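You operate a simulated robot arm through the tools that you are given. There is no shell and no other tool. Be economical: measure what you need, move in short steps, check, and stop when the job is done.

You run a simulated two-armed robot. Do the job below in one go: nothing can be reset, and whatever is moved stays where it is left.

TASK
Put the 10 mm nut from the white bench in the white tray at the far end and the 16 mm nut on top of the brown low carton. Take the wheel chock from the white bench and put it on the shelf under the grey bench. Put the box that says "clips" from the brown-topped red bench on the steel bench. Take the caps box and put it on top of the brown tall carton on the top of the dark bench. Take the black foam block from the cream table and leave it in the low shelf of the steel cabinet. Put the white corner cap from the cream table in the inside of the green box. Open the drawer of the steel cabinet, take the grey token that says "leak" from the slatted deck of the drip rack and leave it in the inside of the steel cabinet's drawer and shut the drawer again. Fetch the brass elbow with the largest size on its label from the top of the white stand and set it on top of the blue block there. Open the grey sliding lid. Any order will do. Set down upright: wheel chock, foam block, corner cap, brass elbow.

The check looks at the end state, three seconds after you hand in, the way a careful person would. Anything else that was tipped, shoved, dropped, spilled or broken makes it a failure. A push-on lid holds only when it is set on centred and level and pressed home; a screw cap is set on level and turned clockwise until tight.

THE ROBOT
Two 7-joint arms with two-finger grippers on one trunk, on a base that drives. Base frame: it is fixed to the floor where the robot stands at the start and does not move with it; the origin is under the middle of the robot, x ahead of it, y to its left, z up; the surface under the hand at the start is at about z = 0.76. Units: m, degrees, N and s.
The left shoulder is at the start at [0.085, 0.216, 1.117], the right one opposite. With the tool pointing down near the work surface each hand reaches from about 0.32 to 0.82 m from the robot's upright axis, wherever it stands, measured 20 degrees to its own side. Places, roughly: blue block [-6, -1.75, 0.75]; brass elbow [-5.75, -2, 0.75]; caps box [-2.75, 7.5, 0.75]; cream box, teal box [1, 2.5, 1]; drawer of the steel cabinet [-7.6, 0, 0.7]; foam block [-7.5, -3, 0.75]; grey sliding lid [-2.2, 7.3, 0.9]; grey token [-7.5, -1.5, 0.75]; inside of the green box [-7.6, -2.4, 0.8]; inside of the steel cabinet's drawer [-7.6, 0, 0.6]; low carton (20x16x9 cm) [0.7, -0.1, 0.8]; low shelf of the steel cabinet [-7.6, 0, 0.1]; nut [0.75, 0.25, 0.75]; shelf under the grey bench [1.1, -1.3, 0.3]; steel bench [-1.3, 5.7, 0.8]; tall carton [-3, 7.5, 0.75]; wheel chock (12x8x9 cm) [0.6, 0.3, 0.8]; white tray at the far end (83x16 cm) [-0.78, 0.1, 0.5]. Payload 3.18 kg a hand.
The TCP of each hand is the grasp point between the finger pads, 0.03 m short of the fingertips. In the tool frame z runs along the fingers and y along their closing line. Largest opening 0.144 m; the body of the gripper starts 0.103 m behind the TCP.
Orientation is that of the tool frame in the base frame, as a unit quaternion [x, y, z, w]. With the fingers straight down and closing along the base's y, the tool's x points along the base's -x, its y along +y and its z along -z.

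THE INTERFACE
- The arms move only by the tool move_arm. It takes "left_deltas", "right_deltas" or both (then of equal length, played together; a hand with none holds still); each is a list of rows, each a list of 7 numbers: the shift along the base's x, y, z in units of 150 mm (1.0 is 150 mm), then the turn, a rotation vector about the base's x, y, z in units of 90 degrees (1.0 is 90 degrees), then the gripper command, from -1 (shut) to 1 (fully open), values between in proportion. In form: [[tx, ty, tz, wx, wy, wz, grip], ...]. A call has 1 to 20 rows; each row is the pose to reach, as a shift and turn from the pose commanded when the call began. A call with a number of a shift or a turn outside -1 to 1 is refused whole. Each row takes 0.2 s and may step no farther than 0.05 m and 8.6 degrees from the row before; otherwise, or with a gripper value out of range, the whole call is refused. Where a pose cannot be reached the arm comes as near as it can. A force on the tool above 40 N (or 10 N above the force at the start of the call, whichever is more), or a blocked arm, ends the call early, and 0.2 s more pass. Each finger halts on what it meets, pressing with about 29 N; the grip force reading is that of the motor and also rises with nothing between the fingers. The clock runs only during rows and for 0.2 s after the last one: add rows that repeat a pose to give the fingers time. The reply holds the time, the measured pose of the TCP, the force on the tool along the base axes, the opening and the grip force, in the units named above and with some noise, with the torque about the TCP (base axes, N m) and any sound that the robot's microphone picked up, and new pictures: "show" is both (left out), scene, wrist or none (wrist: the cameras of the hands that moved).
- Cameras (640 x 400 px; columns grow to the right, rows downward): "scene" is now at [0.1478, 0.0413, 1.2719]; the picture's right is [0.57, -0.82, 0.00], its down [-0.77, -0.53, -0.36] and it looks along [0.30, 0.20, -0.93] (base axes); focal length 214 px, centre (320, 200). "left" rides on the left gripper at [0.076, -0.016, -0.143] in its tool frame; the picture's right is [0.21, 0.98, 0.00], its down [-0.84, 0.18, -0.51] and it looks along [-0.50, 0.11, 0.86] (tool axes); focal length 218 px, centre (320, 200). "right" rides on the right gripper at [0.077, 0.016, -0.143] in its tool frame; the picture's right is [-0.21, 0.98, 0.00], its down [-0.84, -0.18, -0.51] and it looks along [-0.50, -0.11, 0.86] (tool axes); focal length 218 px, centre (320, 200). There is no depth. A picture from a camera that has moved, and an enlarged one, comes with that camera's place and axes in the base frame and with its lens. The place of the scene camera against the robot may be out by one fixed shift of up to 0.018 m in any direction.
- move_column(by): slides the trunk up (or, below 0, down) by that many m; the arms and the scene camera ride with it, the base frame stays. It gives what a move gives, with no picture.
- roll_base(legs): drives the robot by 1 to 6 legs, each [ahead, left, turn to the left] in m, m and degrees, along the robot's own axes; the way and the turn of a leg run together, so that a leg with both is an arc; at most 1.5 m and 180 degrees a leg. The arms and the cameras ride along, it lands a little off, and it stops where it bumps. It gives what a move gives, and a new picture of the scene camera.
- aim_head(pan, tilt): turns the head with the scene camera to pan (to the left, within 80 degrees either way) and tilt (down, from -29 to 69), counted from straight ahead of the robot. It gives what a move gives, and a new picture of the scene camera.
- enlarge(camera, box): a new picture of the part [left, top, right, bottom] of that camera's present view, enlarged. The clock stands still meanwhile.
- finish_job(): hands the job in; it is judged then, once.

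Go step by step. Nothing tells you exact positions but the pictures and the camera data: compare them with the known pose of the tool, close in by small moves and look again before you grip or let go. The budget is 535 turns and 360 pictures, counting those below and the enlarged ones. Unless the task says otherwise, let go and move clear before handing in.

The tools are called after ">>>" as name(argument=value, ...) on one line, values as JSON. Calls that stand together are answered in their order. move_arm: Moves the arms, as the interface text tells. Its arguments: {"type":"object","properties":{"left_deltas":{"type":"array"},"right_deltas":{"type":"array"},"show":{"type":"string","enum":["both","scene","wrist","none"]}},"required":[]} The other tools are called the same way: move_column (by) slides the trunk up or down; roll_base (legs) drives the base; aim_head (pan, tilt) turns the head that bears the scene camera; enlarge (camera, box) takes an enlarged picture of a part of a camera's view; finish_job () hands the job in.

At the start:

```text
time_s: 0.0
left_ee_pos: [0.396, 0.5452, 1.0543]
left_tool_rot: [0.0, 1.0, 0.0, 0.0]
left_ft_force: [-0.4, 0.1, 0.0]
left_ft_torque: [0.02, 0.02, 0.0]
left_gripper_width: 0.1439
left_grasp_force: 0.0
right_ee_pos: [0.4139, 0.0629, 0.9958]
right_tool_rot: [0.001, 1.0, -0.001, -0.001]
right_ft_force: [0.2, 0.2, 0.6]
right_ft_torque: [0.01, 0.0, 0.01]
right_gripper_width: 0.1439
right_grasp_force: 0.0
trunk travel left (down, up): [-0.2, 0.169]
robot x, y, heading: [0.0002, -0.0012, -0.2]
head pan, tilt: [34.5, 68.8]
```

scene: 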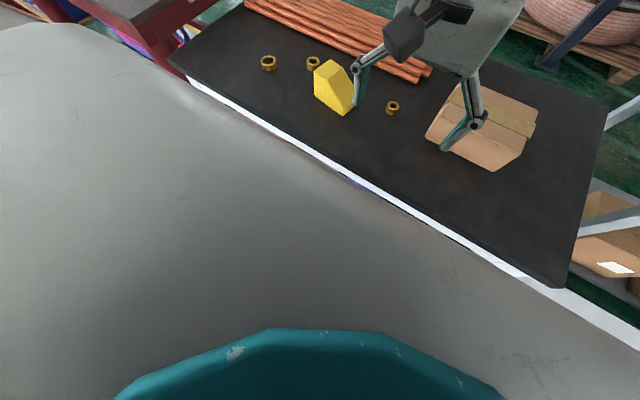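
right: 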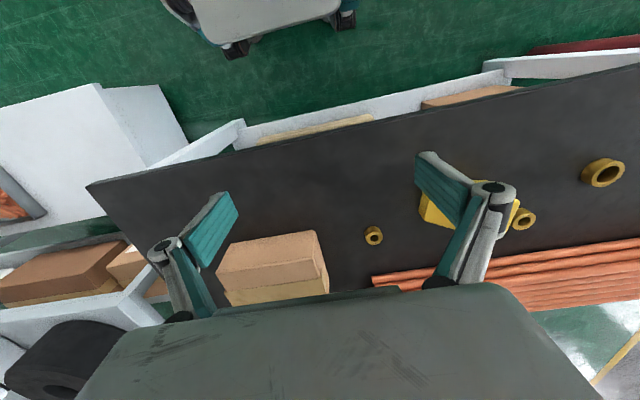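
left: 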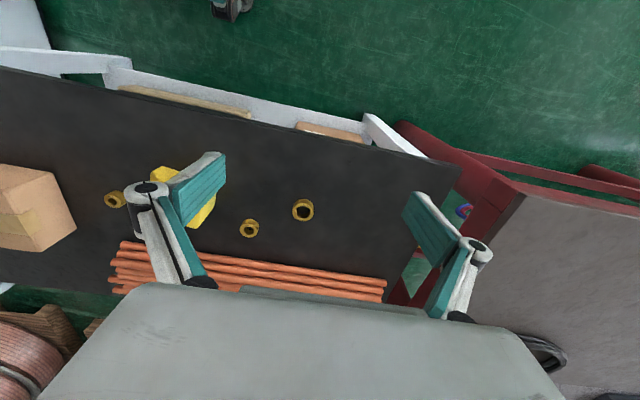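

I see a white bench with three nuts, the yellow chock, copper tubes and the low carton. I'll look closer to tell the nuts apart.

>>> enlarge(camera="scene", box=[240, 30, 440, 155])

>>> enlarge(camera="left", box=[80, 150, 340, 310])

>>> aim_head(pan=0, tilt=35)

```text
3.20 times, centred on (340, 92) of scene
camera zoom: at [0.1478, 0.0413, 1.2719], right [0.57, -0.82, 0.0], down [-0.77, -0.53, -0.36], along [0.3, 0.2, -0.93], focal length 686 px, centre (256, 544)
```

zoom: 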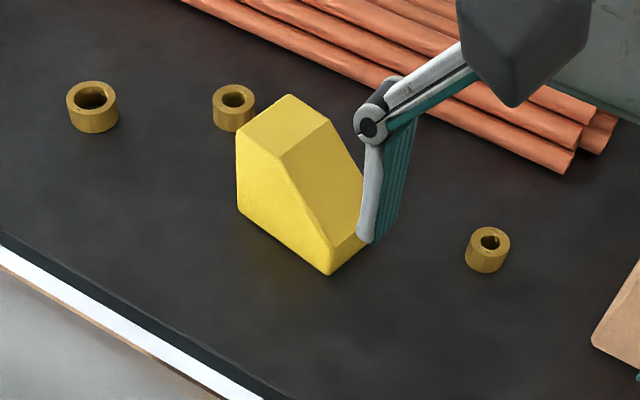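

```text
2.46 times, centred on (210, 230) of left
camera zoom: at [0.3196, 0.5281, 1.1976], right [-0.21, 0.98, 0.0], down [0.84, 0.18, 0.51], along [0.5, 0.11, -0.86], focal length 537 px, centre (591, 126)
```

zoom: 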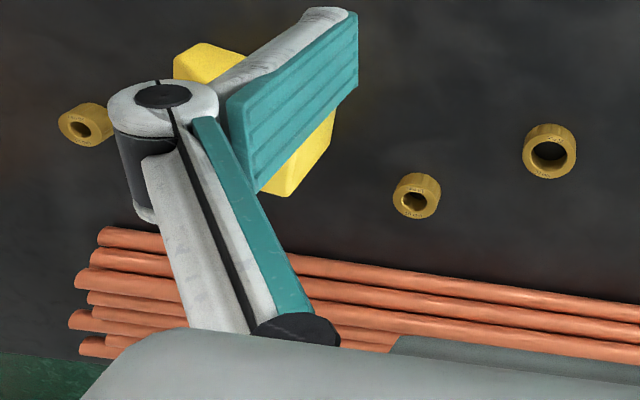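

```text
time_s: 1.0
left_ee_pos: [0.3966, 0.5438, 1.0554]
left_tool_rot: [0.0, 1.0, 0.001, 0.0]
left_ft_force: [0.0, -0.4, 0.6]
left_ft_torque: [0.02, -0.01, -0.01]
left_gripper_width: 0.144
left_grasp_force: 0.2
right_ee_pos: [0.4147, 0.063, 0.9962]
right_tool_rot: [0.0, 1.0, 0.0, -0.001]
right_ft_force: [0.4, 0.4, 0.7]
right_ft_torque: [-0.01, 0.01, 0.0]
right_gripper_width: 0.1442
right_grasp_force: 0.0
trunk travel left (down, up): [-0.2, 0.169]
robot x, y, heading: [-0.0003, 0.0044, -0.0]
head pan, tilt: [0.0, 35.0]
camera scene: at [0.1898, 0.0097, 1.3155], right [0.0, -1.0, 0.0], down [-0.57, 0.0, -0.82], along [0.82, 0.0, -0.57], focal length 214 px, centre (320, 200)
```

scene: 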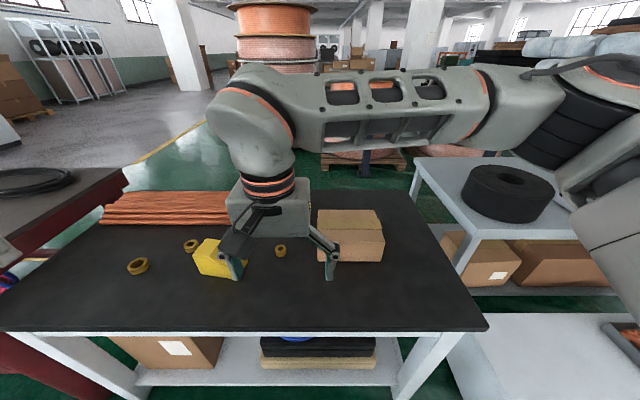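

The nuts seem to carry engraved text. I'll enlarge each tightly.

>>> enlarge(camera="left", box=[286, 193, 322, 226])

>>> enlarge(camera="left", box=[232, 213, 268, 245])

>>> enlarge(camera="right", box=[356, 220, 392, 250])

```text
12.12 times, centred on (304, 210) of left
camera zoom: at [0.3197, 0.528, 1.1976], right [-0.21, 0.98, 0.0], down [0.84, 0.18, 0.51], along [0.5, 0.11, -0.86], focal length 2646 px, centre (514, 85)
```

zoom: 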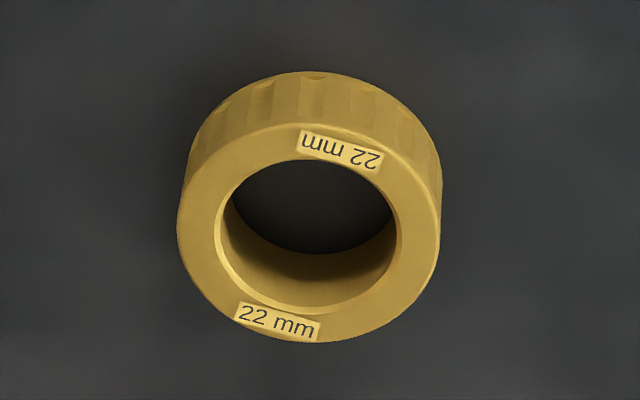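

```text
12.50 times, centred on (250, 229) of left
camera zoom: at [0.3197, 0.528, 1.1976], right [-0.21, 0.98, 0.0], down [0.84, 0.18, 0.51], along [0.5, 0.11, -0.86], focal length 2728 px, centre (1195, -162)
```

zoom: 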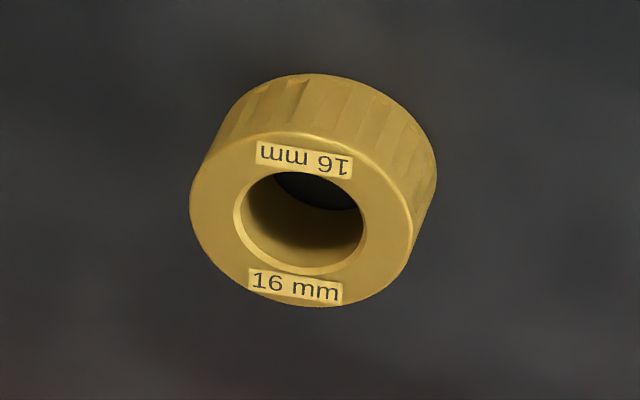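

```text
13.33 times, centred on (374, 235) of right
camera zoom: at [0.3375, 0.0792, 1.1381], right [0.21, 0.98, 0.0], down [0.84, -0.18, 0.51], along [0.49, -0.11, -0.86], focal length 2910 px, centre (-400, -267)
```

zoom: 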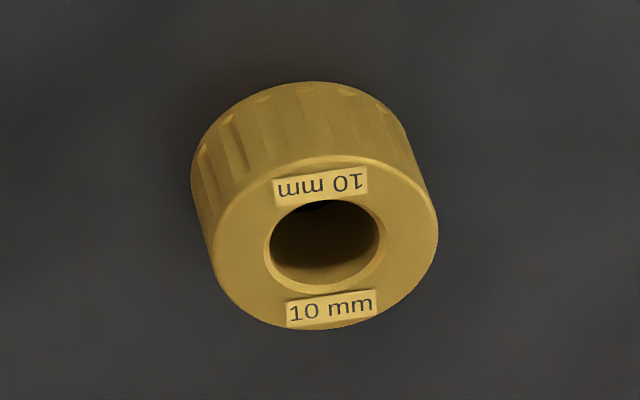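

10 mm is the small nut near the carton, 16 mm the middle one. I'll now look around to learn the surroundings.

>>> aim_head(pan=-75, tilt=30)

>>> aim_head(pan=75, tilt=30)

```text
time_s: 2.5
left_ee_pos: [0.3953, 0.5448, 1.0539]
left_tool_rot: [0.0, 1.0, 0.0, 0.0]
left_ft_force: [-0.1, 0.2, -0.6]
left_ft_torque: [-0.01, -0.01, 0.04]
left_gripper_width: 0.144
left_grasp_force: 0.0
right_ee_pos: [0.4156, 0.0636, 0.995]
right_tool_rot: [0.001, 1.0, 0.0, -0.001]
right_ft_force: [0.4, -0.7, 0.1]
right_ft_torque: [0.02, 0.03, 0.03]
right_gripper_width: 0.1442
right_grasp_force: 0.0
trunk travel left (down, up): [-0.2, 0.169]
robot x, y, heading: [0.0012, -0.0056, 0.1]
head pan, tilt: [-75.0, 30.0]
camera scene: at [0.1252, -0.0777, 1.3234], right [-0.97, -0.26, 0.0], down [-0.13, 0.48, -0.87], along [0.22, -0.84, -0.5], focal length 214 px, centre (320, 200)
```

scene: 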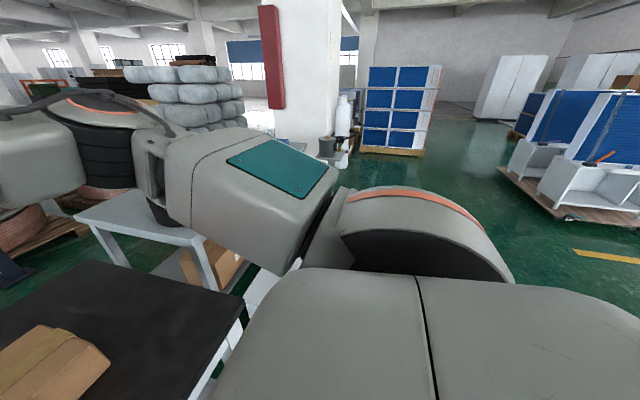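

```text
time_s: 4.8
left_ee_pos: [0.3954, 0.5448, 1.0542]
left_tool_rot: [0.0, 1.0, 0.0, 0.0]
left_ft_force: [-0.3, 1.1, 0.6]
left_ft_torque: [0.02, -0.02, 0.01]
left_gripper_width: 0.1443
left_grasp_force: 0.1
right_ee_pos: [0.4133, 0.0636, 0.9953]
right_tool_rot: [0.001, 1.0, 0.0, -0.001]
right_ft_force: [0.0, -0.1, -0.2]
right_ft_torque: [-0.02, -0.03, 0.02]
right_gripper_width: 0.144
right_grasp_force: 0.2
trunk travel left (down, up): [-0.2, 0.169]
robot x, y, heading: [-0.0034, -0.0007, -0.1]
head pan, tilt: [75.0, 30.0]
camera scene: at [0.1252, 0.097, 1.3234], right [0.97, -0.26, 0.0], down [-0.13, -0.48, -0.87], along [0.22, 0.84, -0.5], focal length 214 px, centre (320, 200)
```

scene: 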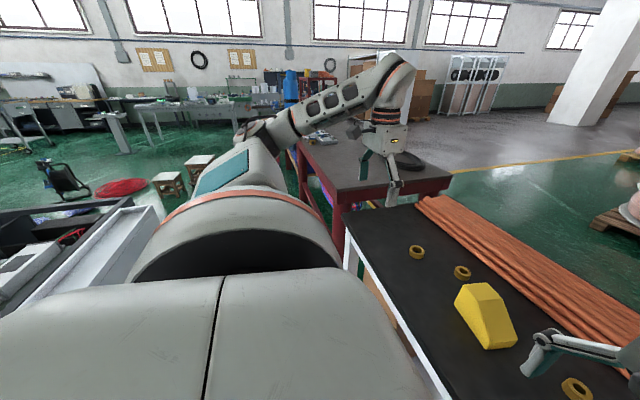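

Both nuts are within reach: 16 mm for the left hand, 10 mm for the right. I'll bring the hands over them, high up.

>>> move_arm(left_deltas=[[0.19, -0.14, -0.1, 0, 0, 0, 0.1], [0.38, -0.28, -0.2, 0, 0, 0, 0.1], [0.57, -0.42, -0.3, 0, 0, 0, 0.1], [0.76, -0.56, -0.4, 0, 0, 0, 0.1], [0.95, -0.7, -0.5, 0, 0, 0, 0.1]], right_deltas=[[0.16, 0.08, -0.05, 0, 0, 0, 0.1], [0.32, 0.16, -0.1, 0, 0, 0, 0.1], [0.48, 0.24, -0.15, 0, 0, 0, 0.1], [0.64, 0.32, -0.2, 0, 0, 0, 0.1], [0.8, 0.42, -0.25, 0, 0, 0, 0.1]], show="none")

>>> move_arm(left_deltas=[[0.19, -0.01, -0.1, 0, 0, 0, 0.1], [0.38, -0.02, -0.2, 0, 0, 0, 0.1], [0.57, -0.03, -0.3, 0, 0, 0, 0.1], [0.76, -0.04, -0.4, 0, 0, 0, 0.1], [0.95, -0.05, -0.5, 0, 0, 0, 0.1]], right_deltas=[[0.16, 0, -0.05, 0, 0, 0, 0.1], [0.32, 0, -0.1, 0, 0, 0, 0.1], [0.48, 0, -0.15, 0, 0, 0, 0.1], [0.64, 0, -0.2, 0, 0, 0, 0.1], [0.8, 0, -0.25, 0, 0, 0, 0.1]], show="wrist")

>>> aim_head(pan=15, tilt=50)

```text
time_s: 6.0
left_ee_pos: [0.5372, 0.4399, 0.9813]
left_tool_rot: [0.001, 1.0, 0.003, 0.0]
left_ft_force: [-0.6, -0.2, -8.3]
left_ft_torque: [0.14, -0.03, 0.01]
left_gripper_width: 0.0791
left_grasp_force: 0.0
right_ee_pos: [0.5398, 0.1198, 0.965]
right_tool_rot: [0.009, 1.0, 0.01, -0.001]
right_ft_force: [0.1, -1.0, -0.4]
right_ft_torque: [0.11, -0.08, 0.03]
right_gripper_width: 0.0794
right_grasp_force: 0.1
trunk travel left (down, up): [-0.2, 0.169]
robot x, y, heading: [-0.0004, -0.0003, 0.1]
head pan, tilt: [75.0, 30.0]
```

```text
time_s: 6.9
left_ee_pos: [0.6302, 0.434, 0.9299]
left_tool_rot: [0.001, 1.0, -0.001, -0.002]
left_ft_force: [0.5, 0.5, -0.3]
left_ft_torque: [0.02, 0.03, 0.04]
left_gripper_width: 0.0792
left_grasp_force: 0.1
right_ee_pos: [0.6735, 0.0522, 0.9691]
right_tool_rot: [0.079, 0.996, 0.045, 0.001]
right_ft_force: [-0.5, 0.2, 0.5]
right_ft_torque: [0.0, -0.01, -0.01]
right_gripper_width: 0.0791
right_grasp_force: 0.0
trunk travel left (down, up): [-0.2, 0.169]
robot x, y, heading: [0.0034, -0.0012, 0.1]
head pan, tilt: [75.0, 30.0]
stopped in row 4 (right hand): the arm was blocked; the commanded pose is now the measured one
camera right: at [0.598, 0.0673, 1.1133], right [0.36, 0.93, 0.09], down [0.8, -0.36, 0.49], along [0.48, -0.11, -0.87], focal length 218 px, centre (320, 200)
camera left: at [0.5538, 0.4179, 1.0739], right [-0.21, 0.98, 0.0], down [0.84, 0.18, 0.51], along [0.5, 0.11, -0.86], focal length 218 px, centre (320, 200)
```

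right: 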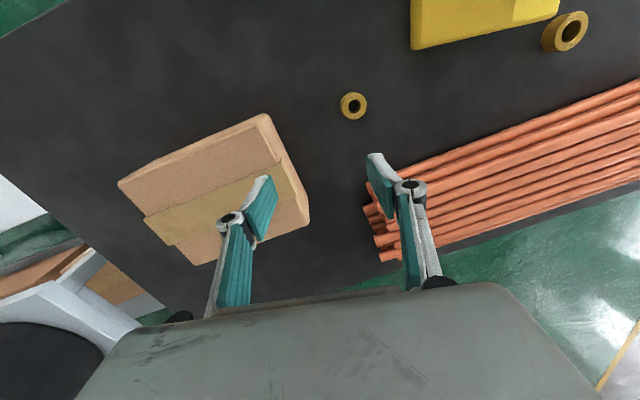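
left: 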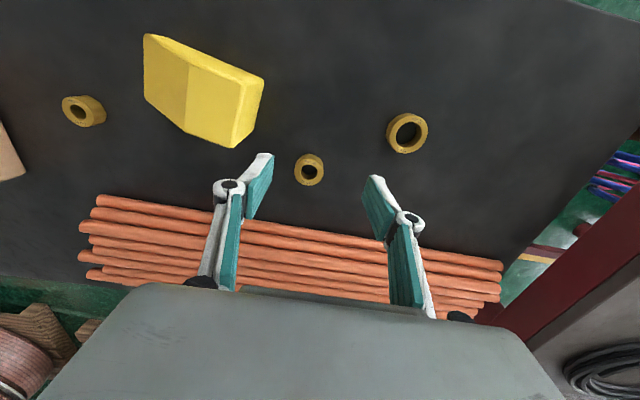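

```text
time_s: 8.2
left_ee_pos: [0.6288, 0.4365, 0.9301]
left_tool_rot: [0.0, 1.0, 0.0, 0.0]
left_ft_force: [0.1, 0.0, 0.7]
left_ft_torque: [-0.03, -0.01, 0.04]
left_gripper_width: 0.0791
left_grasp_force: 0.0
right_ee_pos: [0.6725, 0.0541, 0.9705]
right_tool_rot: [0.079, 0.996, 0.044, 0.002]
right_ft_force: [-0.5, -0.4, 0.3]
right_ft_torque: [0.02, -0.01, -0.02]
right_gripper_width: 0.0791
right_grasp_force: 0.2
trunk travel left (down, up): [-0.2, 0.169]
robot x, y, heading: [0.0005, -0.0024, 0.2]
head pan, tilt: [15.0, 50.0]
camera scene: at [0.1761, 0.0297, 1.2939], right [0.26, -0.97, 0.0], down [-0.74, -0.2, -0.64], along [0.62, 0.17, -0.77], focal length 214 px, centre (320, 200)
```

scene: 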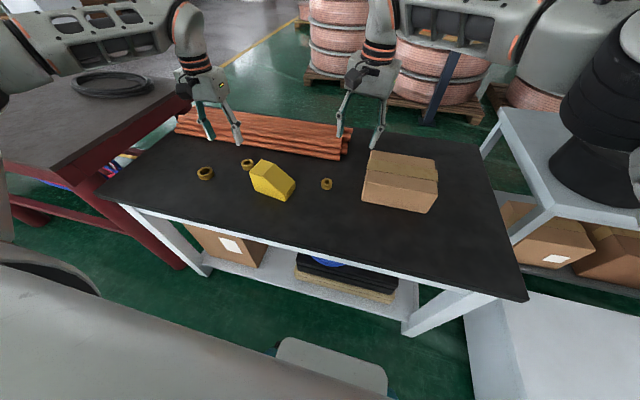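

The two arms got in each other's way, so I'll work one at a time: left hand over the 16 mm nut at about (0.678, 0.430), coming down to just above it.

>>> move_arm(left_deltas=[[0.16, -0.02, -0.1, 0, 0, 0, 0.1], [0.32, -0.04, -0.3, 0, 0, 0, 0.1], [0.32, -0.04, -0.5, 0, 0, 0, 0.1], [0.32, -0.04, -0.7, 0, 0, 0, 0.1]], show="wrist")

```text
time_s: 9.2
left_ee_pos: [0.674, 0.4418, 0.8572]
left_tool_rot: [0.001, 1.0, 0.0, -0.001]
left_ft_force: [0.8, 0.8, 0.3]
left_ft_torque: [0.03, 0.02, -0.04]
left_gripper_width: 0.0792
left_grasp_force: 0.1
left hand out of reach, approached as far as the arm can: row 3, 4
right_ee_pos: [0.6717, 0.054, 0.9706]
right_tool_rot: [0.078, 0.996, 0.046, 0.003]
right_ft_force: [0.5, -0.1, 1.0]
right_ft_torque: [0.02, 0.0, 0.0]
right_gripper_width: 0.079
right_grasp_force: 0.1
trunk travel left (down, up): [-0.2, 0.169]
robot x, y, heading: [-0.0014, -0.0036, 0.0]
head pan, tilt: [15.0, 50.0]
camera left: at [0.5984, 0.4251, 1.0009], right [-0.21, 0.98, 0.0], down [0.84, 0.18, 0.51], along [0.5, 0.1, -0.86], focal length 218 px, centre (320, 200)
```

left: 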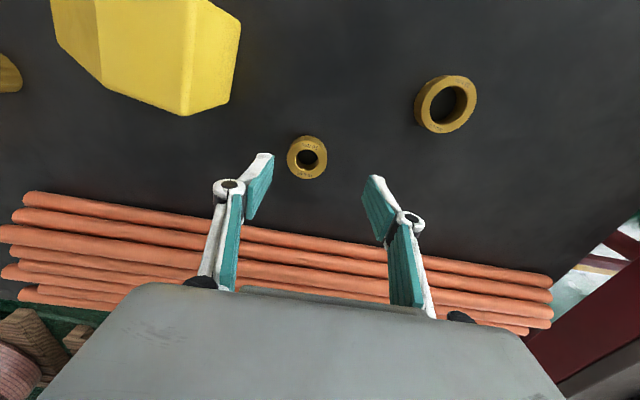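

The left hand is at the limit of its reach. I'll lift it and move the base 0.2 m left so that both nuts are well within reach.

>>> move_arm(left_deltas=[[-0.2, 0, 0.2, 0, 0, 0, 0.1], [-0.4, 0, 0.4, 0, 0, 0, 0.1], [-0.6, 0, 0.5, 0, 0, 0, 0.1]], right_deltas=[[-0.2, 0, 0.1, 0, 0, 0, 0.1], [-0.5, 0, 0.2, 0, 0, 0, 0.1], [-0.8, 0, 0.2, 0, 0, 0, 0.1]], show="none")

>>> roll_base(legs=[[0, 0.22, 0]])

```text
time_s: 10.0
left_ee_pos: [0.5843, 0.4469, 0.9397]
left_tool_rot: [0.002, 1.0, -0.001, -0.001]
left_ft_force: [0.0, 0.2, 0.3]
left_ft_torque: [0.0, -0.02, 0.01]
left_gripper_width: 0.0792
left_grasp_force: 0.0
left hand out of reach, approached as far as the arm can: row 1, 2, 3
right_ee_pos: [0.5506, 0.0556, 1.0007]
right_tool_rot: [0.077, 0.996, 0.043, 0.004]
right_ft_force: [0.2, 0.0, 0.3]
right_ft_torque: [0.0, -0.03, -0.02]
right_gripper_width: 0.0793
right_grasp_force: 0.1
trunk travel left (down, up): [-0.2, 0.169]
robot x, y, heading: [-0.0021, -0.0003, 0.0]
head pan, tilt: [15.0, 50.0]
```

```text
time_s: 12.6
left_ee_pos: [0.5863, 0.6705, 0.938]
left_tool_rot: [0.003, 1.0, -0.001, -0.002]
left_ft_force: [-0.6, 0.4, 0.5]
left_ft_torque: [-0.01, 0.0, -0.01]
left_gripper_width: 0.0791
left_grasp_force: 0.0
right_ee_pos: [0.5515, 0.2813, 0.9988]
right_tool_rot: [0.077, 0.996, 0.044, 0.003]
right_ft_force: [-0.5, 0.1, 0.0]
right_ft_torque: [-0.03, 0.0, 0.02]
right_gripper_width: 0.0794
right_grasp_force: 0.1
trunk travel left (down, up): [-0.2, 0.169]
robot x, y, heading: [0.0003, 0.2288, -0.0]
head pan, tilt: [15.0, 50.0]
camera scene: at [0.1764, 0.255, 1.2939], right [0.26, -0.97, 0.0], down [-0.74, -0.2, -0.64], along [0.62, 0.16, -0.77], focal length 214 px, centre (320, 200)
```

scene: 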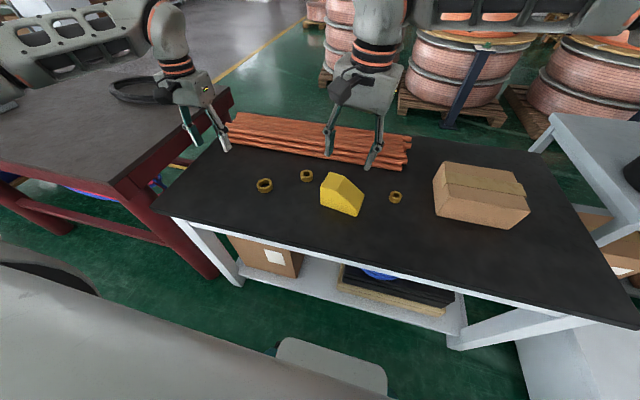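

Now there is room. Left hand goes over the 16 mm nut, while the right straightens up and moves toward the 10 mm nut.

>>> move_arm(left_deltas=[[0.1, -0.3, 0, 0, 0, 0, 0.1], [0.2, -0.55, 0, 0, 0, 0, 0.1], [0.4, -0.75, 0, 0, 0, 0, 0.1], [0.6, -0.95, 0, 0, 0, 0, 0.1]], right_deltas=[[0.1, -0.3, 0, -0.02, 0, 0.03, 0.1], [0.2, -0.55, 0, -0.04, 0, 0.06, 0.1], [0.3, -0.75, 0, -0.05, 0, 0.08, 0.1], [0.3, -1.0, 0, -0.056, 0.004, 0.098, 0.1]], show="none")

```text
time_s: 13.6
left_ee_pos: [0.7012, 0.5414, 0.9577]
left_tool_rot: [0.006, 1.0, 0.0, -0.006]
left_ft_force: [0.8, -0.3, 0.6]
left_ft_torque: [0.05, 0.01, 0.01]
left_gripper_width: 0.0793
left_grasp_force: 0.1
left hand out of reach, approached as far as the arm can: row 1, 2, 3, 4
right_ee_pos: [0.5955, 0.1262, 0.9999]
right_tool_rot: [0.001, 1.0, 0.001, 0.0]
right_ft_force: [0.9, 0.2, 0.1]
right_ft_torque: [0.07, 0.0, -0.02]
right_gripper_width: 0.0796
right_grasp_force: 0.0
trunk travel left (down, up): [-0.2, 0.169]
robot x, y, heading: [-0.0007, 0.2244, 0.0]
head pan, tilt: [15.0, 50.0]
```

>>> move_arm(left_deltas=[[-0.1, -0.3, -0.1, 0, 0, 0, 0.1], [-0.15, -0.5, -0.25, 0, 0, 0, 0.1], [-0.15, -0.74, -0.4, 0, 0, 0, 0.1], [-0.15, -0.74, -0.4, 0, 0, 0, 0.1]], show="wrist")

```text
time_s: 14.6
left_ee_pos: [0.7011, 0.5439, 0.9615]
left_tool_rot: [0.004, 1.0, -0.001, -0.004]
left_ft_force: [-0.2, -1.1, 0.5]
left_ft_torque: [-0.03, -0.04, -0.01]
left_gripper_width: 0.0794
left_grasp_force: 0.1
left hand out of reach, approached as far as the arm can: row 1, 2, 3, 4
right_ee_pos: [0.5955, 0.1289, 1.0003]
right_tool_rot: [0.001, 1.0, 0.001, 0.0]
right_ft_force: [0.1, 0.3, 0.4]
right_ft_torque: [-0.03, -0.04, -0.01]
right_gripper_width: 0.0792
right_grasp_force: 0.0
trunk travel left (down, up): [-0.2, 0.169]
robot x, y, heading: [0.0014, 0.2255, -0.2]
head pan, tilt: [15.0, 50.0]
camera left: at [0.6264, 0.5282, 1.1042], right [-0.2, 0.98, 0.0], down [0.85, 0.17, 0.5], along [0.49, 0.1, -0.87], focal length 218 px, centre (320, 200)
```

left: 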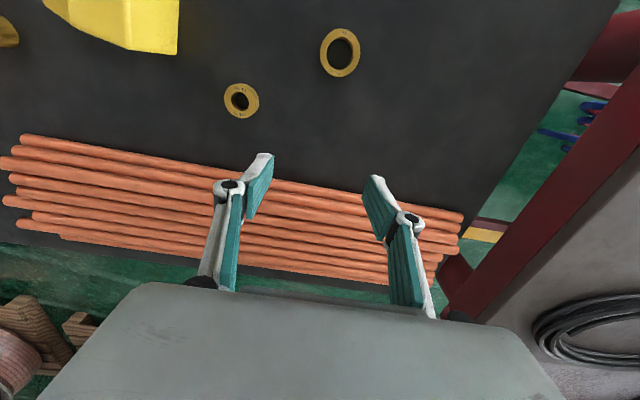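

The left arm is stuck at a limit; I'll pull it back and try from a more bent pose.

>>> move_arm(left_deltas=[[-0.3, 0, 0.1, 0, 0, 0, 0.1], [-0.6, 0, 0.2, 0, 0, 0, 0.1], [-0.9, -0.1, 0.3, 0, 0, 0, 0.1], [-1, -0.3, 0.3, 0, 0, 0, 0.1], [-1, -0.3, 0.3, 0, 0, 0, 0.1]], show="none")

```text
time_s: 15.8
left_ee_pos: [0.5791, 0.5352, 1.0608]
left_tool_rot: [0.003, 1.0, 0.0, -0.004]
left_ft_force: [-0.5, 0.7, 0.1]
left_ft_torque: [-0.04, -0.02, 0.03]
left_gripper_width: 0.079
left_grasp_force: 0.1
left hand out of reach, approached as far as the arm can: row 1, 2, 3, 4, 5
right_ee_pos: [0.5931, 0.1296, 1.0004]
right_tool_rot: [0.0, 1.0, 0.0, 0.0]
right_ft_force: [-0.5, -0.7, 0.6]
right_ft_torque: [-0.01, -0.03, -0.01]
right_gripper_width: 0.0794
right_grasp_force: 0.0
trunk travel left (down, up): [-0.2, 0.169]
robot x, y, heading: [0.0016, 0.2262, -0.2]
head pan, tilt: [15.0, 50.0]
```

>>> move_arm(left_deltas=[[-0.2, 0.2, 0, 0, 0, 0, 0.1], [-0.4, 0.4, 0, 0, 0, 0, 0.1], [-0.6, 0.6, 0, 0, 0, 0, 0.1], [-0.8, 0.8, 0, 0, 0, 0, 0.1], [-1, 1, 0, 0, 0, 0, 0.1], [-1, 1, 0, 0, 0, 0, 0.1]], show="scene")

```text
time_s: 17.2
left_ee_pos: [0.4313, 0.6845, 1.0641]
left_tool_rot: [0.003, 1.0, 0.0, -0.003]
left_ft_force: [0.7, -0.6, 0.1]
left_ft_torque: [0.02, 0.03, 0.02]
left_gripper_width: 0.079
left_grasp_force: 0.1
right_ee_pos: [0.5952, 0.1291, 1.0002]
right_tool_rot: [0.001, 1.0, 0.0, -0.001]
right_ft_force: [0.9, 0.3, 0.5]
right_ft_torque: [0.0, 0.01, 0.0]
right_gripper_width: 0.0793
right_grasp_force: 0.0
trunk travel left (down, up): [-0.2, 0.169]
robot x, y, heading: [0.0002, 0.2209, -0.1]
head pan, tilt: [15.0, 50.0]
camera scene: at [0.1771, 0.254, 1.2937], right [0.26, -0.97, 0.0], down [-0.74, -0.2, -0.64], along [0.62, 0.17, -0.77], focal length 214 px, centre (320, 200)
```

scene: 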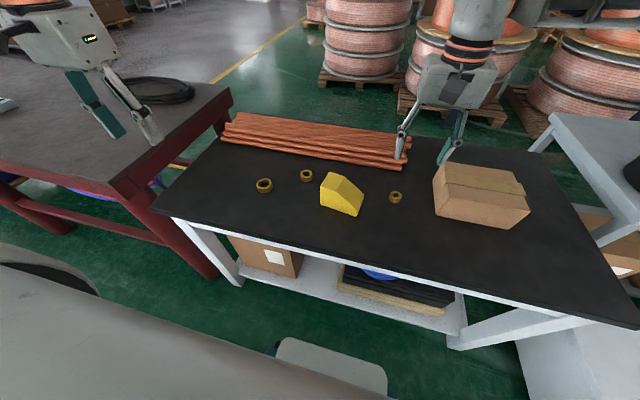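

>>> move_arm(left_deltas=[[0.1, -0.2, 0, 0, 0, 0, 0.1], [0.2, -0.4, -0.05, 0, 0, 0, 0.1], [0.3, -0.65, -0.1, 0, 0, 0, 0.1], [0.4, -0.85, -0.15, 0, 0, 0, 0.1], [0.6, -1, -0.2, 0, 0, 0, 0.1], [0.8, -1, -0.3, 0, 0, 0, 0.1]], show="none")

>>> move_arm(left_deltas=[[0.2, -0.2, -0.1, 0, 0, 0, 0.1], [0.4, -0.4, -0.2, 0, 0, 0, 0.1], [0.6, -0.6, -0.3, 0, 0, 0, 0.1], [0.84, -0.7, -0.5, 0, 0, 0, 0.1], [0.84, -0.7, -0.7, 0, 0, 0, 0.1]], show="wrist")

```text
time_s: 18.6
left_ee_pos: [0.5684, 0.5572, 1.0506]
left_tool_rot: [0.004, 1.0, 0.001, -0.004]
left_ft_force: [-0.8, 0.5, 0.5]
left_ft_torque: [0.02, 0.04, 0.0]
left_gripper_width: 0.079
left_grasp_force: 0.2
left hand out of reach, approached as far as the arm can: row 3, 4, 5, 6
right_ee_pos: [0.5961, 0.1296, 0.9993]
right_tool_rot: [0.001, 1.0, 0.0, -0.002]
right_ft_force: [-0.9, 0.4, 0.1]
right_ft_torque: [-0.03, 0.01, -0.03]
right_gripper_width: 0.0792
right_grasp_force: 0.0
trunk travel left (down, up): [-0.2, 0.169]
robot x, y, heading: [0.0039, 0.2222, -0.3]
head pan, tilt: [15.0, 50.0]
```

```text
time_s: 19.8
left_ee_pos: [0.683, 0.5179, 1.0019]
left_tool_rot: [0.004, 1.0, 0.0, -0.003]
left_ft_force: [-0.6, -1.2, 0.0]
left_ft_torque: [0.03, -0.02, 0.0]
left_gripper_width: 0.079
left_grasp_force: 0.1
left hand out of reach, approached as far as the arm can: row 1, 2, 3, 4, 5
right_ee_pos: [0.5956, 0.1281, 1.0008]
right_tool_rot: [0.0, 1.0, 0.0, 0.0]
right_ft_force: [-0.5, -0.3, 0.1]
right_ft_torque: [-0.01, -0.03, 0.02]
right_gripper_width: 0.0792
right_grasp_force: 0.0
trunk travel left (down, up): [-0.2, 0.169]
robot x, y, heading: [-0.0001, 0.2253, 0.0]
head pan, tilt: [15.0, 50.0]
camera left: at [0.6069, 0.5013, 1.1458], right [-0.2, 0.98, 0.0], down [0.85, 0.17, 0.5], along [0.49, 0.1, -0.86], focal length 218 px, centre (320, 200)
```

left: 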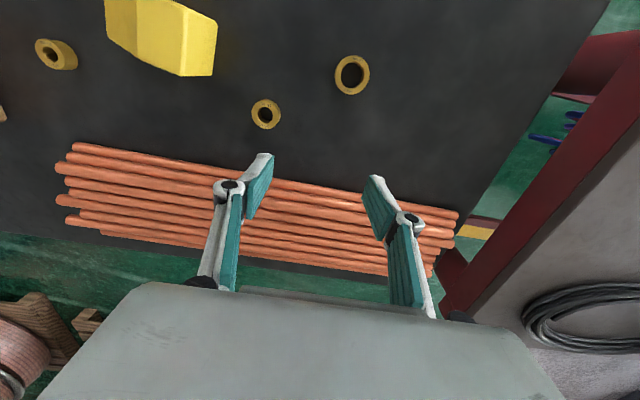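

The limit seems to be the clearance kept between the two arms. I'll tuck the right arm away and try the left again.

>>> move_arm(right_deltas=[[-0.2, -0.25, 0.1, 0, 0, 0, 0.1], [-0.4, -0.5, 0.2, 0, 0, 0, 0.1], [-0.6, -0.75, 0.2, 0, 0, 0, 0.1], [-0.8, -1, 0.2, 0, 0, 0, 0.1], [-1, -1, 0.2, 0, 0, 0, 0.1]], show="none")

>>> move_arm(left_deltas=[[0, -0.1, -0.1, 0, 0, 0, 0.1], [0, -0.2, -0.2, 0, 0, 0, 0.1], [0, -0.2, -0.2, 0, 0, 0, 0.1]], show="none")

```text
refused: row 1 steps farther than a row can; nothing moved
```

```text
time_s: 20.6
left_ee_pos: [0.684, 0.5196, 0.9981]
left_tool_rot: [0.003, 1.0, -0.001, -0.004]
left_ft_force: [0.3, 0.0, -0.4]
left_ft_torque: [0.02, 0.02, -0.03]
left_gripper_width: 0.0794
left_grasp_force: 0.0
left hand out of reach, approached as far as the arm can: row 1, 2, 3
right_ee_pos: [0.5956, 0.1288, 1.0006]
right_tool_rot: [0.0, 1.0, 0.0, -0.001]
right_ft_force: [0.3, 0.2, -0.4]
right_ft_torque: [-0.03, 0.02, -0.03]
right_gripper_width: 0.0792
right_grasp_force: 0.0
trunk travel left (down, up): [-0.2, 0.169]
robot x, y, heading: [0.0022, 0.2249, -0.3]
head pan, tilt: [15.0, 50.0]
```

>>> move_arm(right_deltas=[[-0.2, -0.2, 0.1, 0, 0, 0, 0.1], [-0.4, -0.4, 0.2, 0, 0, 0, 0.1], [-0.6, -0.6, 0.2, 0, 0, 0, 0.1], [-0.8, -0.8, 0.2, 0, 0, 0, 0.1], [-1, -1, 0.2, 0, 0, 0, 0.1]], show="none")

>>> move_arm(left_deltas=[[0, -0.1, 0, 0, 0, 0, 0.1], [0, -0.2, 0, 0, 0, 0, 0.1], [0, -0.2, 0, 0, 0, 0, 0.1]], show="none")

```text
time_s: 21.8
left_ee_pos: [0.6825, 0.519, 0.9999]
left_tool_rot: [0.005, 1.0, 0.0, -0.004]
left_ft_force: [-0.2, 0.3, 0.5]
left_ft_torque: [0.05, 0.0, 0.01]
left_gripper_width: 0.0792
left_grasp_force: 0.0
right_ee_pos: [0.442, -0.0226, 1.0301]
right_tool_rot: [0.001, 1.0, 0.0, 0.0]
right_ft_force: [-0.4, -0.7, 0.5]
right_ft_torque: [0.04, 0.0, 0.01]
right_gripper_width: 0.0794
right_grasp_force: 0.0
trunk travel left (down, up): [-0.2, 0.169]
robot x, y, heading: [-0.0007, 0.2277, -0.1]
head pan, tilt: [15.0, 50.0]
```

```text
time_s: 22.6
left_ee_pos: [0.6794, 0.5131, 1.0072]
left_tool_rot: [0.003, 1.0, -0.001, -0.003]
left_ft_force: [-0.2, 0.1, -0.1]
left_ft_torque: [-0.02, 0.0, -0.02]
left_gripper_width: 0.079
left_grasp_force: 0.1
left hand out of reach, approached as far as the arm can: row 1, 2, 3
right_ee_pos: [0.4444, -0.0202, 1.031]
right_tool_rot: [0.0, 1.0, 0.0, 0.001]
right_ft_force: [0.2, -0.6, -0.5]
right_ft_torque: [0.02, -0.01, -0.04]
right_gripper_width: 0.0793
right_grasp_force: 0.0
trunk travel left (down, up): [-0.2, 0.169]
robot x, y, heading: [0.0014, 0.2286, -0.0]
head pan, tilt: [15.0, 50.0]
```

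>>> move_arm(left_deltas=[[0, 0, 0, 0, 0, -0.09, 0.1], [0, -0.1, 0, 0, 0, -0.18, 0.1], [0, -0.2, 0, 0, 0, -0.27, 0.1], [0, -0.3, 0, 0, 0, -0.33, 0.1], [0, -0.4, 0, 0, 0, -0.33, 0.1]], show="none")

```text
time_s: 23.8
left_ee_pos: [0.6578, 0.4862, 1.0208]
left_tool_rot: [0.245, 0.97, -0.001, -0.002]
left_ft_force: [0.5, 0.8, -0.3]
left_ft_torque: [0.0, 0.02, 0.04]
left_gripper_width: 0.0792
left_grasp_force: 0.1
left hand out of reach, approached as far as the arm can: row 2, 3, 4, 5
right_ee_pos: [0.4426, -0.0203, 1.0311]
right_tool_rot: [0.001, 1.0, 0.0, -0.001]
right_ft_force: [0.0, 0.2, -0.7]
right_ft_torque: [0.01, -0.01, -0.01]
right_gripper_width: 0.0791
right_grasp_force: 0.1
trunk travel left (down, up): [-0.2, 0.169]
robot x, y, heading: [0.0003, 0.2229, 0.1]
head pan, tilt: [15.0, 50.0]
```

I'll look at the left arm's posture to understand the limit.

>>> aim_head(pan=50, tilt=15)

>>> aim_head(pan=-50, tilt=15)

```text
time_s: 24.8
left_ee_pos: [0.6591, 0.488, 1.0195]
left_tool_rot: [0.244, 0.97, 0.0, -0.002]
left_ft_force: [-0.1, -0.3, 0.6]
left_ft_torque: [0.01, -0.02, 0.01]
left_gripper_width: 0.079
left_grasp_force: 0.0
right_ee_pos: [0.444, -0.0198, 1.0305]
right_tool_rot: [0.002, 1.0, 0.0, 0.001]
right_ft_force: [-0.7, -0.5, -0.1]
right_ft_torque: [0.01, 0.0, 0.01]
right_gripper_width: 0.079
right_grasp_force: 0.0
trunk travel left (down, up): [-0.2, 0.169]
robot x, y, heading: [0.0006, 0.2282, -0.3]
head pan, tilt: [50.0, 15.0]
camera scene: at [0.1623, 0.3063, 1.3475], right [0.76, -0.64, 0.0], down [-0.17, -0.2, -0.97], along [0.62, 0.74, -0.26], focal length 214 px, centre (320, 200)
```

scene: 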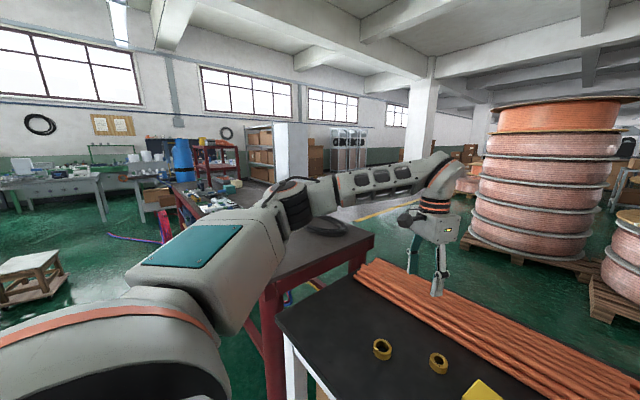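

```text
time_s: 26.6
left_ee_pos: [0.6587, 0.4889, 1.0188]
left_tool_rot: [0.244, 0.97, -0.001, -0.001]
left_ft_force: [-0.8, 1.0, -0.5]
left_ft_torque: [0.0, -0.01, 0.0]
left_gripper_width: 0.0796
left_grasp_force: 0.1
right_ee_pos: [0.4433, -0.02, 1.0313]
right_tool_rot: [0.0, 1.0, 0.0, 0.0]
right_ft_force: [0.2, 0.5, 0.3]
right_ft_torque: [0.01, 0.03, -0.03]
right_gripper_width: 0.0795
right_grasp_force: 0.1
trunk travel left (down, up): [-0.2, 0.169]
robot x, y, heading: [0.0023, 0.2263, -0.0]
head pan, tilt: [-50.0, 15.0]
camera scene: at [0.1619, 0.1632, 1.3476], right [-0.77, -0.64, 0.0], down [-0.17, 0.2, -0.97], along [0.62, -0.74, -0.26], focal length 214 px, centre (320, 200)
```

scene: 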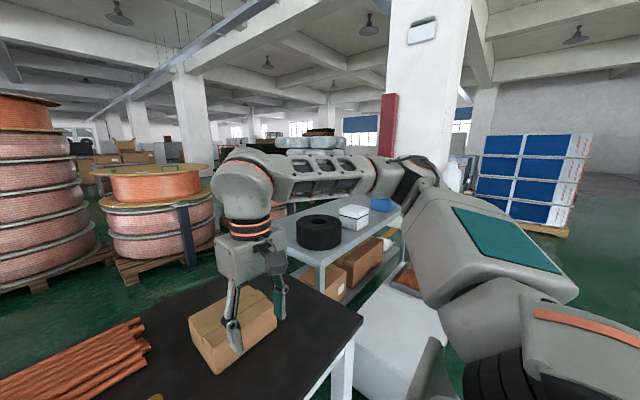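

>>> move_arm(left_deltas=[[-0.2, 0.1, 0.2, 0, 0, 0.08, 0.1], [-0.4, 0.2, 0.4, 0, 0, 0.16, 0.1], [-0.6, 0.3, 0.6, 0, 0, 0.25, 0.1], [-0.8, 0.4, 0.8, 0, 0, 0.33, 0.1], [-1, 0.5, 0.9, 0, 0, 0.33, 0.1], [-1, 0.5, 0.9, 0, 0, 0.33, 0.1]], show="none")

>>> move_arm(left_deltas=[[-0.25, 0, 0, 0, 0, 0, 0.1], [-0.5, 0, 0, 0, 0, 0, 0.1], [-0.75, 0, 0, 0, 0, 0, 0.1], [-0.75, 0, 0, 0, 0, 0, 0.1]], show="none")

```text
time_s: 28.0
left_ee_pos: [0.5102, 0.5634, 1.151]
left_tool_rot: [0.002, 1.0, -0.001, -0.002]
left_ft_force: [0.4, -0.3, 0.6]
left_ft_torque: [0.03, 0.0, -0.04]
left_gripper_width: 0.0793
left_grasp_force: 0.0
right_ee_pos: [0.4446, -0.0206, 1.0298]
right_tool_rot: [0.0, 1.0, 0.0, -0.001]
right_ft_force: [0.0, 0.0, 0.4]
right_ft_torque: [-0.01, -0.01, -0.01]
right_gripper_width: 0.0791
right_grasp_force: 0.0
trunk travel left (down, up): [-0.2, 0.169]
robot x, y, heading: [-0.0027, 0.2262, 0.1]
head pan, tilt: [-50.0, 15.0]
```

```text
time_s: 29.0
left_ee_pos: [0.394, 0.5623, 1.1522]
left_tool_rot: [0.003, 1.0, -0.001, -0.002]
left_ft_force: [-0.4, -0.4, -0.9]
left_ft_torque: [-0.01, 0.0, 0.04]
left_gripper_width: 0.079
left_grasp_force: 0.0
right_ee_pos: [0.4442, -0.0212, 1.0294]
right_tool_rot: [0.001, 1.0, 0.0, -0.001]
right_ft_force: [-0.8, 0.4, -0.6]
right_ft_torque: [0.01, 0.04, 0.0]
right_gripper_width: 0.079
right_grasp_force: 0.0
trunk travel left (down, up): [-0.2, 0.169]
robot x, y, heading: [0.0025, 0.2239, -0.1]
head pan, tilt: [-50.0, 15.0]
```

>>> move_arm(left_deltas=[[0, -0.25, 0, 0, 0, 0, 0.1], [0, -0.5, 0, 0, 0, 0, 0.1], [0, -0.75, 0, 0, 0, 0, 0.1], [0, -0.9, 0, 0, 0, 0, 0.1]], show="none")

>>> move_arm(left_deltas=[[0, 0, -0.25, 0, 0, 0, 0.1], [0, 0, -0.5, 0, 0, 0, 0.1], [0, 0, -0.75, 0, 0, 0, 0.1], [0, 0, -1, 0, 0, 0, 0.1]], show="none")

```text
time_s: 30.0
left_ee_pos: [0.461, 0.4857, 1.1951]
left_tool_rot: [0.006, 1.0, 0.001, -0.004]
left_ft_force: [0.5, -1.5, 0.2]
left_ft_torque: [0.06, 0.0, -0.02]
left_gripper_width: 0.0793
left_grasp_force: 0.0
left hand out of reach, approached as far as the arm can: row 1, 2, 3, 4
right_ee_pos: [0.4444, -0.0209, 1.0294]
right_tool_rot: [0.002, 1.0, 0.001, -0.002]
right_ft_force: [0.4, -0.9, -0.4]
right_ft_torque: [0.07, 0.03, 0.01]
right_gripper_width: 0.079
right_grasp_force: 0.1
trunk travel left (down, up): [-0.2, 0.169]
robot x, y, heading: [-0.0, 0.2274, -0.3]
head pan, tilt: [-50.0, 15.0]
```

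```text
time_s: 31.0
left_ee_pos: [0.4806, 0.508, 1.1069]
left_tool_rot: [0.004, 1.0, 0.0, -0.003]
left_ft_force: [0.0, 0.0, -0.3]
left_ft_torque: [-0.03, 0.0, 0.02]
left_gripper_width: 0.0794
left_grasp_force: 0.1
left hand out of reach, approached as far as the arm can: row 1, 2, 3, 4
right_ee_pos: [0.4432, -0.0194, 1.031]
right_tool_rot: [0.001, 1.0, -0.001, 0.001]
right_ft_force: [0.2, -1.3, -0.2]
right_ft_torque: [0.0, -0.04, -0.02]
right_gripper_width: 0.079
right_grasp_force: 0.1
trunk travel left (down, up): [-0.2, 0.169]
robot x, y, heading: [0.0026, 0.2248, -0.1]
head pan, tilt: [-50.0, 15.0]
```

>>> move_arm(left_deltas=[[0, 0, 0, 0, 0, 0.09, 0.1], [0, 0, 0, 0, 0, 0.18, 0.1], [0, 0, 0, 0, 0, 0.27, 0.1], [0, 0, 0, 0, 0, 0.36, 0.1], [0, 0, 0, 0, 0, 0.45, 0.1], [0, -0.2, 0, 0, 0, 0.5, 0.1], [0, -0.4, 0, 0, 0, 0.5, 0.1], [0, -0.6, 0, 0, 0, 0.5, 0.1]], show="none")

```text
time_s: 32.8
left_ee_pos: [0.6528, 0.6271, 1.0976]
left_tool_rot: [-0.357, 0.934, -0.007, -0.017]
left_ft_force: [0.6, -0.1, 0.4]
left_ft_torque: [0.02, 0.0, 0.01]
left_gripper_width: 0.0793
left_grasp_force: 0.1
left hand out of reach, approached as far as the arm can: row 1, 2, 3, 4, 5, 6, 7, 8
right_ee_pos: [0.4439, -0.0205, 1.0296]
right_tool_rot: [0.001, 1.0, 0.0, -0.001]
right_ft_force: [-1.1, -0.1, -1.6]
right_ft_torque: [0.04, 0.01, 0.02]
right_gripper_width: 0.0794
right_grasp_force: 0.1
trunk travel left (down, up): [-0.2, 0.169]
robot x, y, heading: [-0.0021, 0.2269, 0.1]
head pan, tilt: [-50.0, 15.0]
```

The wrist twist is the limit: turning clockwise frees the left arm. I'll yaw it to about -80°.

>>> move_arm(left_deltas=[[0, 0, 0, 0, 0, -0.09, 0.1], [0, 0, 0, 0, 0, -0.18, 0.1], [0, 0, 0, 0, 0, -0.27, 0.1], [0, 0, 0, 0, 0, -0.36, 0.1], [0, 0, 0, 0, 0, -0.45, 0.1], [0, 0, 0, 0, 0, -0.54, 0.1], [0, 0, 0, 0, 0, -0.63, 0.1], [0, 0, 0, 0, 0, -0.72, 0.1], [0, 0, 0, 0, 0, -0.81, 0.1], [0, 0, 0, 0, 0, -0.9, 0.1], [0, 0, 0, 0, 0, -0.99, 0.1]], show="none")

>>> move_arm(left_deltas=[[0.05, -0.2, 0, 0, 0, -0.09, 0.1], [0.1, -0.4, 0, 0, 0, -0.18, 0.1], [0.15, -0.6, 0, 0, 0, -0.27, 0.1], [0.15, -0.8, 0, 0, 0, -0.36, 0.1], [0.15, -1, 0, 0, 0, -0.45, 0.1], [0.15, -1, -0.3, 0, 0, -0.45, 0.1], [0.15, -1, -0.6, 0, 0, -0.45, 0.1], [0.15, -1, -0.8, 0, 0, -0.45, 0.1]], show="none")

```text
time_s: 35.2
left_ee_pos: [0.6537, 0.6432, 1.1012]
left_tool_rot: [0.403, 0.915, 0.005, -0.016]
left_ft_force: [-0.2, 1.0, 0.8]
left_ft_torque: [0.02, -0.01, 0.0]
left_gripper_width: 0.0792
left_grasp_force: 0.0
right_ee_pos: [0.4428, -0.0201, 1.0309]
right_tool_rot: [0.0, 1.0, 0.001, 0.0]
right_ft_force: [0.5, 0.2, 0.1]
right_ft_torque: [-0.01, -0.03, -0.01]
right_gripper_width: 0.0793
right_grasp_force: 0.1
trunk travel left (down, up): [-0.2, 0.169]
robot x, y, heading: [0.0001, 0.2235, -0.0]
head pan, tilt: [-50.0, 15.0]
```

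```text
time_s: 37.0
left_ee_pos: [0.671, 0.5072, 0.9942]
left_tool_rot: [0.694, 0.719, 0.011, -0.014]
left_ft_force: [0.4, 0.7, -0.3]
left_ft_torque: [0.0, -0.04, 0.01]
left_gripper_width: 0.0796
left_grasp_force: 0.1
left hand out of reach, approached as far as the arm can: row 3, 4, 5, 6, 7, 8
right_ee_pos: [0.4457, -0.0192, 1.0304]
right_tool_rot: [0.001, 1.0, 0.0, 0.0]
right_ft_force: [0.2, -1.1, 0.2]
right_ft_torque: [0.04, 0.03, 0.0]
right_gripper_width: 0.0793
right_grasp_force: 0.1
trunk travel left (down, up): [-0.2, 0.169]
robot x, y, heading: [-0.0007, 0.2271, -0.1]
head pan, tilt: [-50.0, 15.0]
```

>>> aim_head(pan=75, tilt=30)

```text
time_s: 39.0
left_ee_pos: [0.6696, 0.507, 0.9954]
left_tool_rot: [0.694, 0.72, 0.012, -0.013]
left_ft_force: [-0.4, 0.4, 0.6]
left_ft_torque: [-0.01, 0.0, 0.01]
left_gripper_width: 0.079
left_grasp_force: 0.1
right_ee_pos: [0.4433, -0.0197, 1.0302]
right_tool_rot: [0.0, 1.0, 0.0, 0.0]
right_ft_force: [0.6, -0.8, 0.3]
right_ft_torque: [-0.02, -0.03, -0.05]
right_gripper_width: 0.0791
right_grasp_force: 0.1
trunk travel left (down, up): [-0.2, 0.169]
robot x, y, heading: [0.0002, 0.2275, -0.0]
head pan, tilt: [75.0, 30.0]
camera scene: at [0.1256, 0.3222, 1.3234], right [0.97, -0.26, 0.0], down [-0.13, -0.48, -0.87], along [0.23, 0.84, -0.5], focal length 214 px, centre (320, 200)
```

scene: 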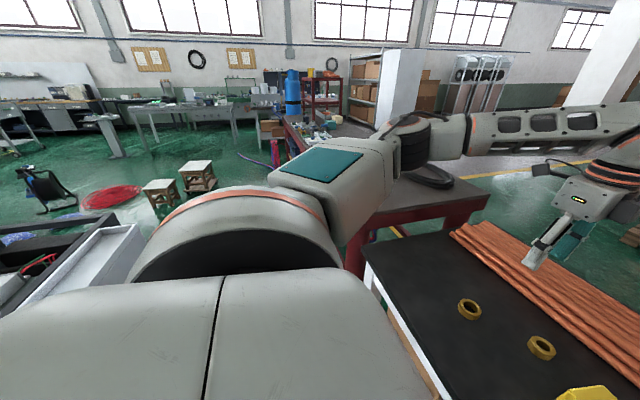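

>>> move_arm(left_deltas=[[0, 0, -0.1, 0, 0, 0, 0.1], [0, 0, -0.2, 0, 0, 0, 0.1], [0, 0, -0.3, 0, 0, 0, 0.1], [0, 0, -0.4, 0, 0, 0, 0.1], [0, 0, -0.4, 0, 0, 0, 0.1], [0, 0, -0.4, 0, 0, 0, 0.1]], show="none")

>>> move_arm(left_deltas=[[-0.1, 0, 0, 0, 0, 0, 0.1], [-0.2, 0, 0, 0, 0, 0, 0.1], [-0.3, 0, 0, 0, 0, 0, 0.1], [-0.4, 0, 0, 0, 0, 0, 0.1], [-0.4, -0.1, 0, 0, 0, 0, 0.1], [-0.4, -0.2, 0, 0, 0, 0, 0.1]], show="none")

```text
time_s: 40.4
left_ee_pos: [0.6688, 0.5064, 0.9372]
left_tool_rot: [0.694, 0.72, 0.011, -0.014]
left_ft_force: [-0.1, 0.4, -0.4]
left_ft_torque: [-0.01, 0.02, 0.02]
left_gripper_width: 0.0791
left_grasp_force: 0.0
right_ee_pos: [0.4444, -0.021, 1.031]
right_tool_rot: [0.0, 1.0, 0.0, 0.0]
right_ft_force: [0.7, -0.6, -0.3]
right_ft_torque: [0.01, 0.01, -0.01]
right_gripper_width: 0.0792
right_grasp_force: 0.1
trunk travel left (down, up): [-0.2, 0.169]
robot x, y, heading: [-0.0042, 0.2223, -0.1]
head pan, tilt: [75.0, 30.0]
```

```text
time_s: 41.8
left_ee_pos: [0.6086, 0.477, 0.9369]
left_tool_rot: [0.693, 0.721, 0.011, -0.013]
left_ft_force: [-0.3, 0.1, 0.1]
left_ft_torque: [-0.01, 0.0, -0.01]
left_gripper_width: 0.0792
left_grasp_force: 0.0
right_ee_pos: [0.4446, -0.0197, 1.0306]
right_tool_rot: [0.001, 1.0, 0.0, 0.0]
right_ft_force: [-0.3, -1.1, -0.4]
right_ft_torque: [-0.01, -0.01, -0.02]
right_gripper_width: 0.0792
right_grasp_force: 0.1
trunk travel left (down, up): [-0.2, 0.169]
robot x, y, heading: [0.0007, 0.2251, -0.3]
head pan, tilt: [75.0, 30.0]
```

That works. Continue over the nut.

>>> move_arm(left_deltas=[[0.1, -0.1, -0.1, 0, 0, 0, 0.1], [0.2, -0.2, -0.2, 0, 0, 0, 0.1], [0.3, -0.31, -0.3, 0, 0, 0, 0.1], [0.46, -0.31, -0.4, 0, 0, 0, 0.1], [0.46, -0.31, -0.5, 0, 0, 0, 0.1], [0.46, -0.31, -0.5, 0, 0, 0, 0.1]], show="wrist")

```text
time_s: 43.2
left_ee_pos: [0.6373, 0.4659, 0.8736]
left_tool_rot: [0.693, 0.72, 0.011, -0.013]
left_ft_force: [0.1, -0.4, -0.4]
left_ft_torque: [-0.03, -0.03, -0.01]
left_gripper_width: 0.0792
left_grasp_force: 0.1
left hand out of reach, approached as far as the arm can: row 2, 3, 4, 5, 6
right_ee_pos: [0.4443, -0.0198, 1.0311]
right_tool_rot: [0.001, 1.0, 0.001, 0.0]
right_ft_force: [0.8, 0.5, 0.0]
right_ft_torque: [0.04, -0.02, 0.02]
right_gripper_width: 0.0793
right_grasp_force: 0.0
trunk travel left (down, up): [-0.2, 0.169]
robot x, y, heading: [0.0053, 0.2267, -0.2]
head pan, tilt: [75.0, 30.0]
camera left: at [0.6203, 0.537, 1.0204], right [0.97, 0.25, 0.01], down [0.21, -0.85, 0.48], along [0.12, -0.46, -0.88], focal length 218 px, centre (320, 200)
```

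left: 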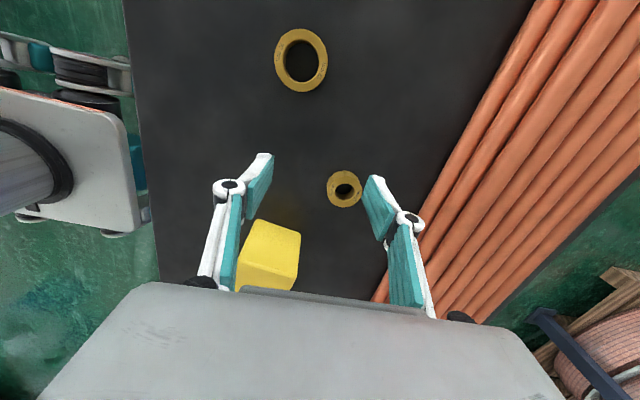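

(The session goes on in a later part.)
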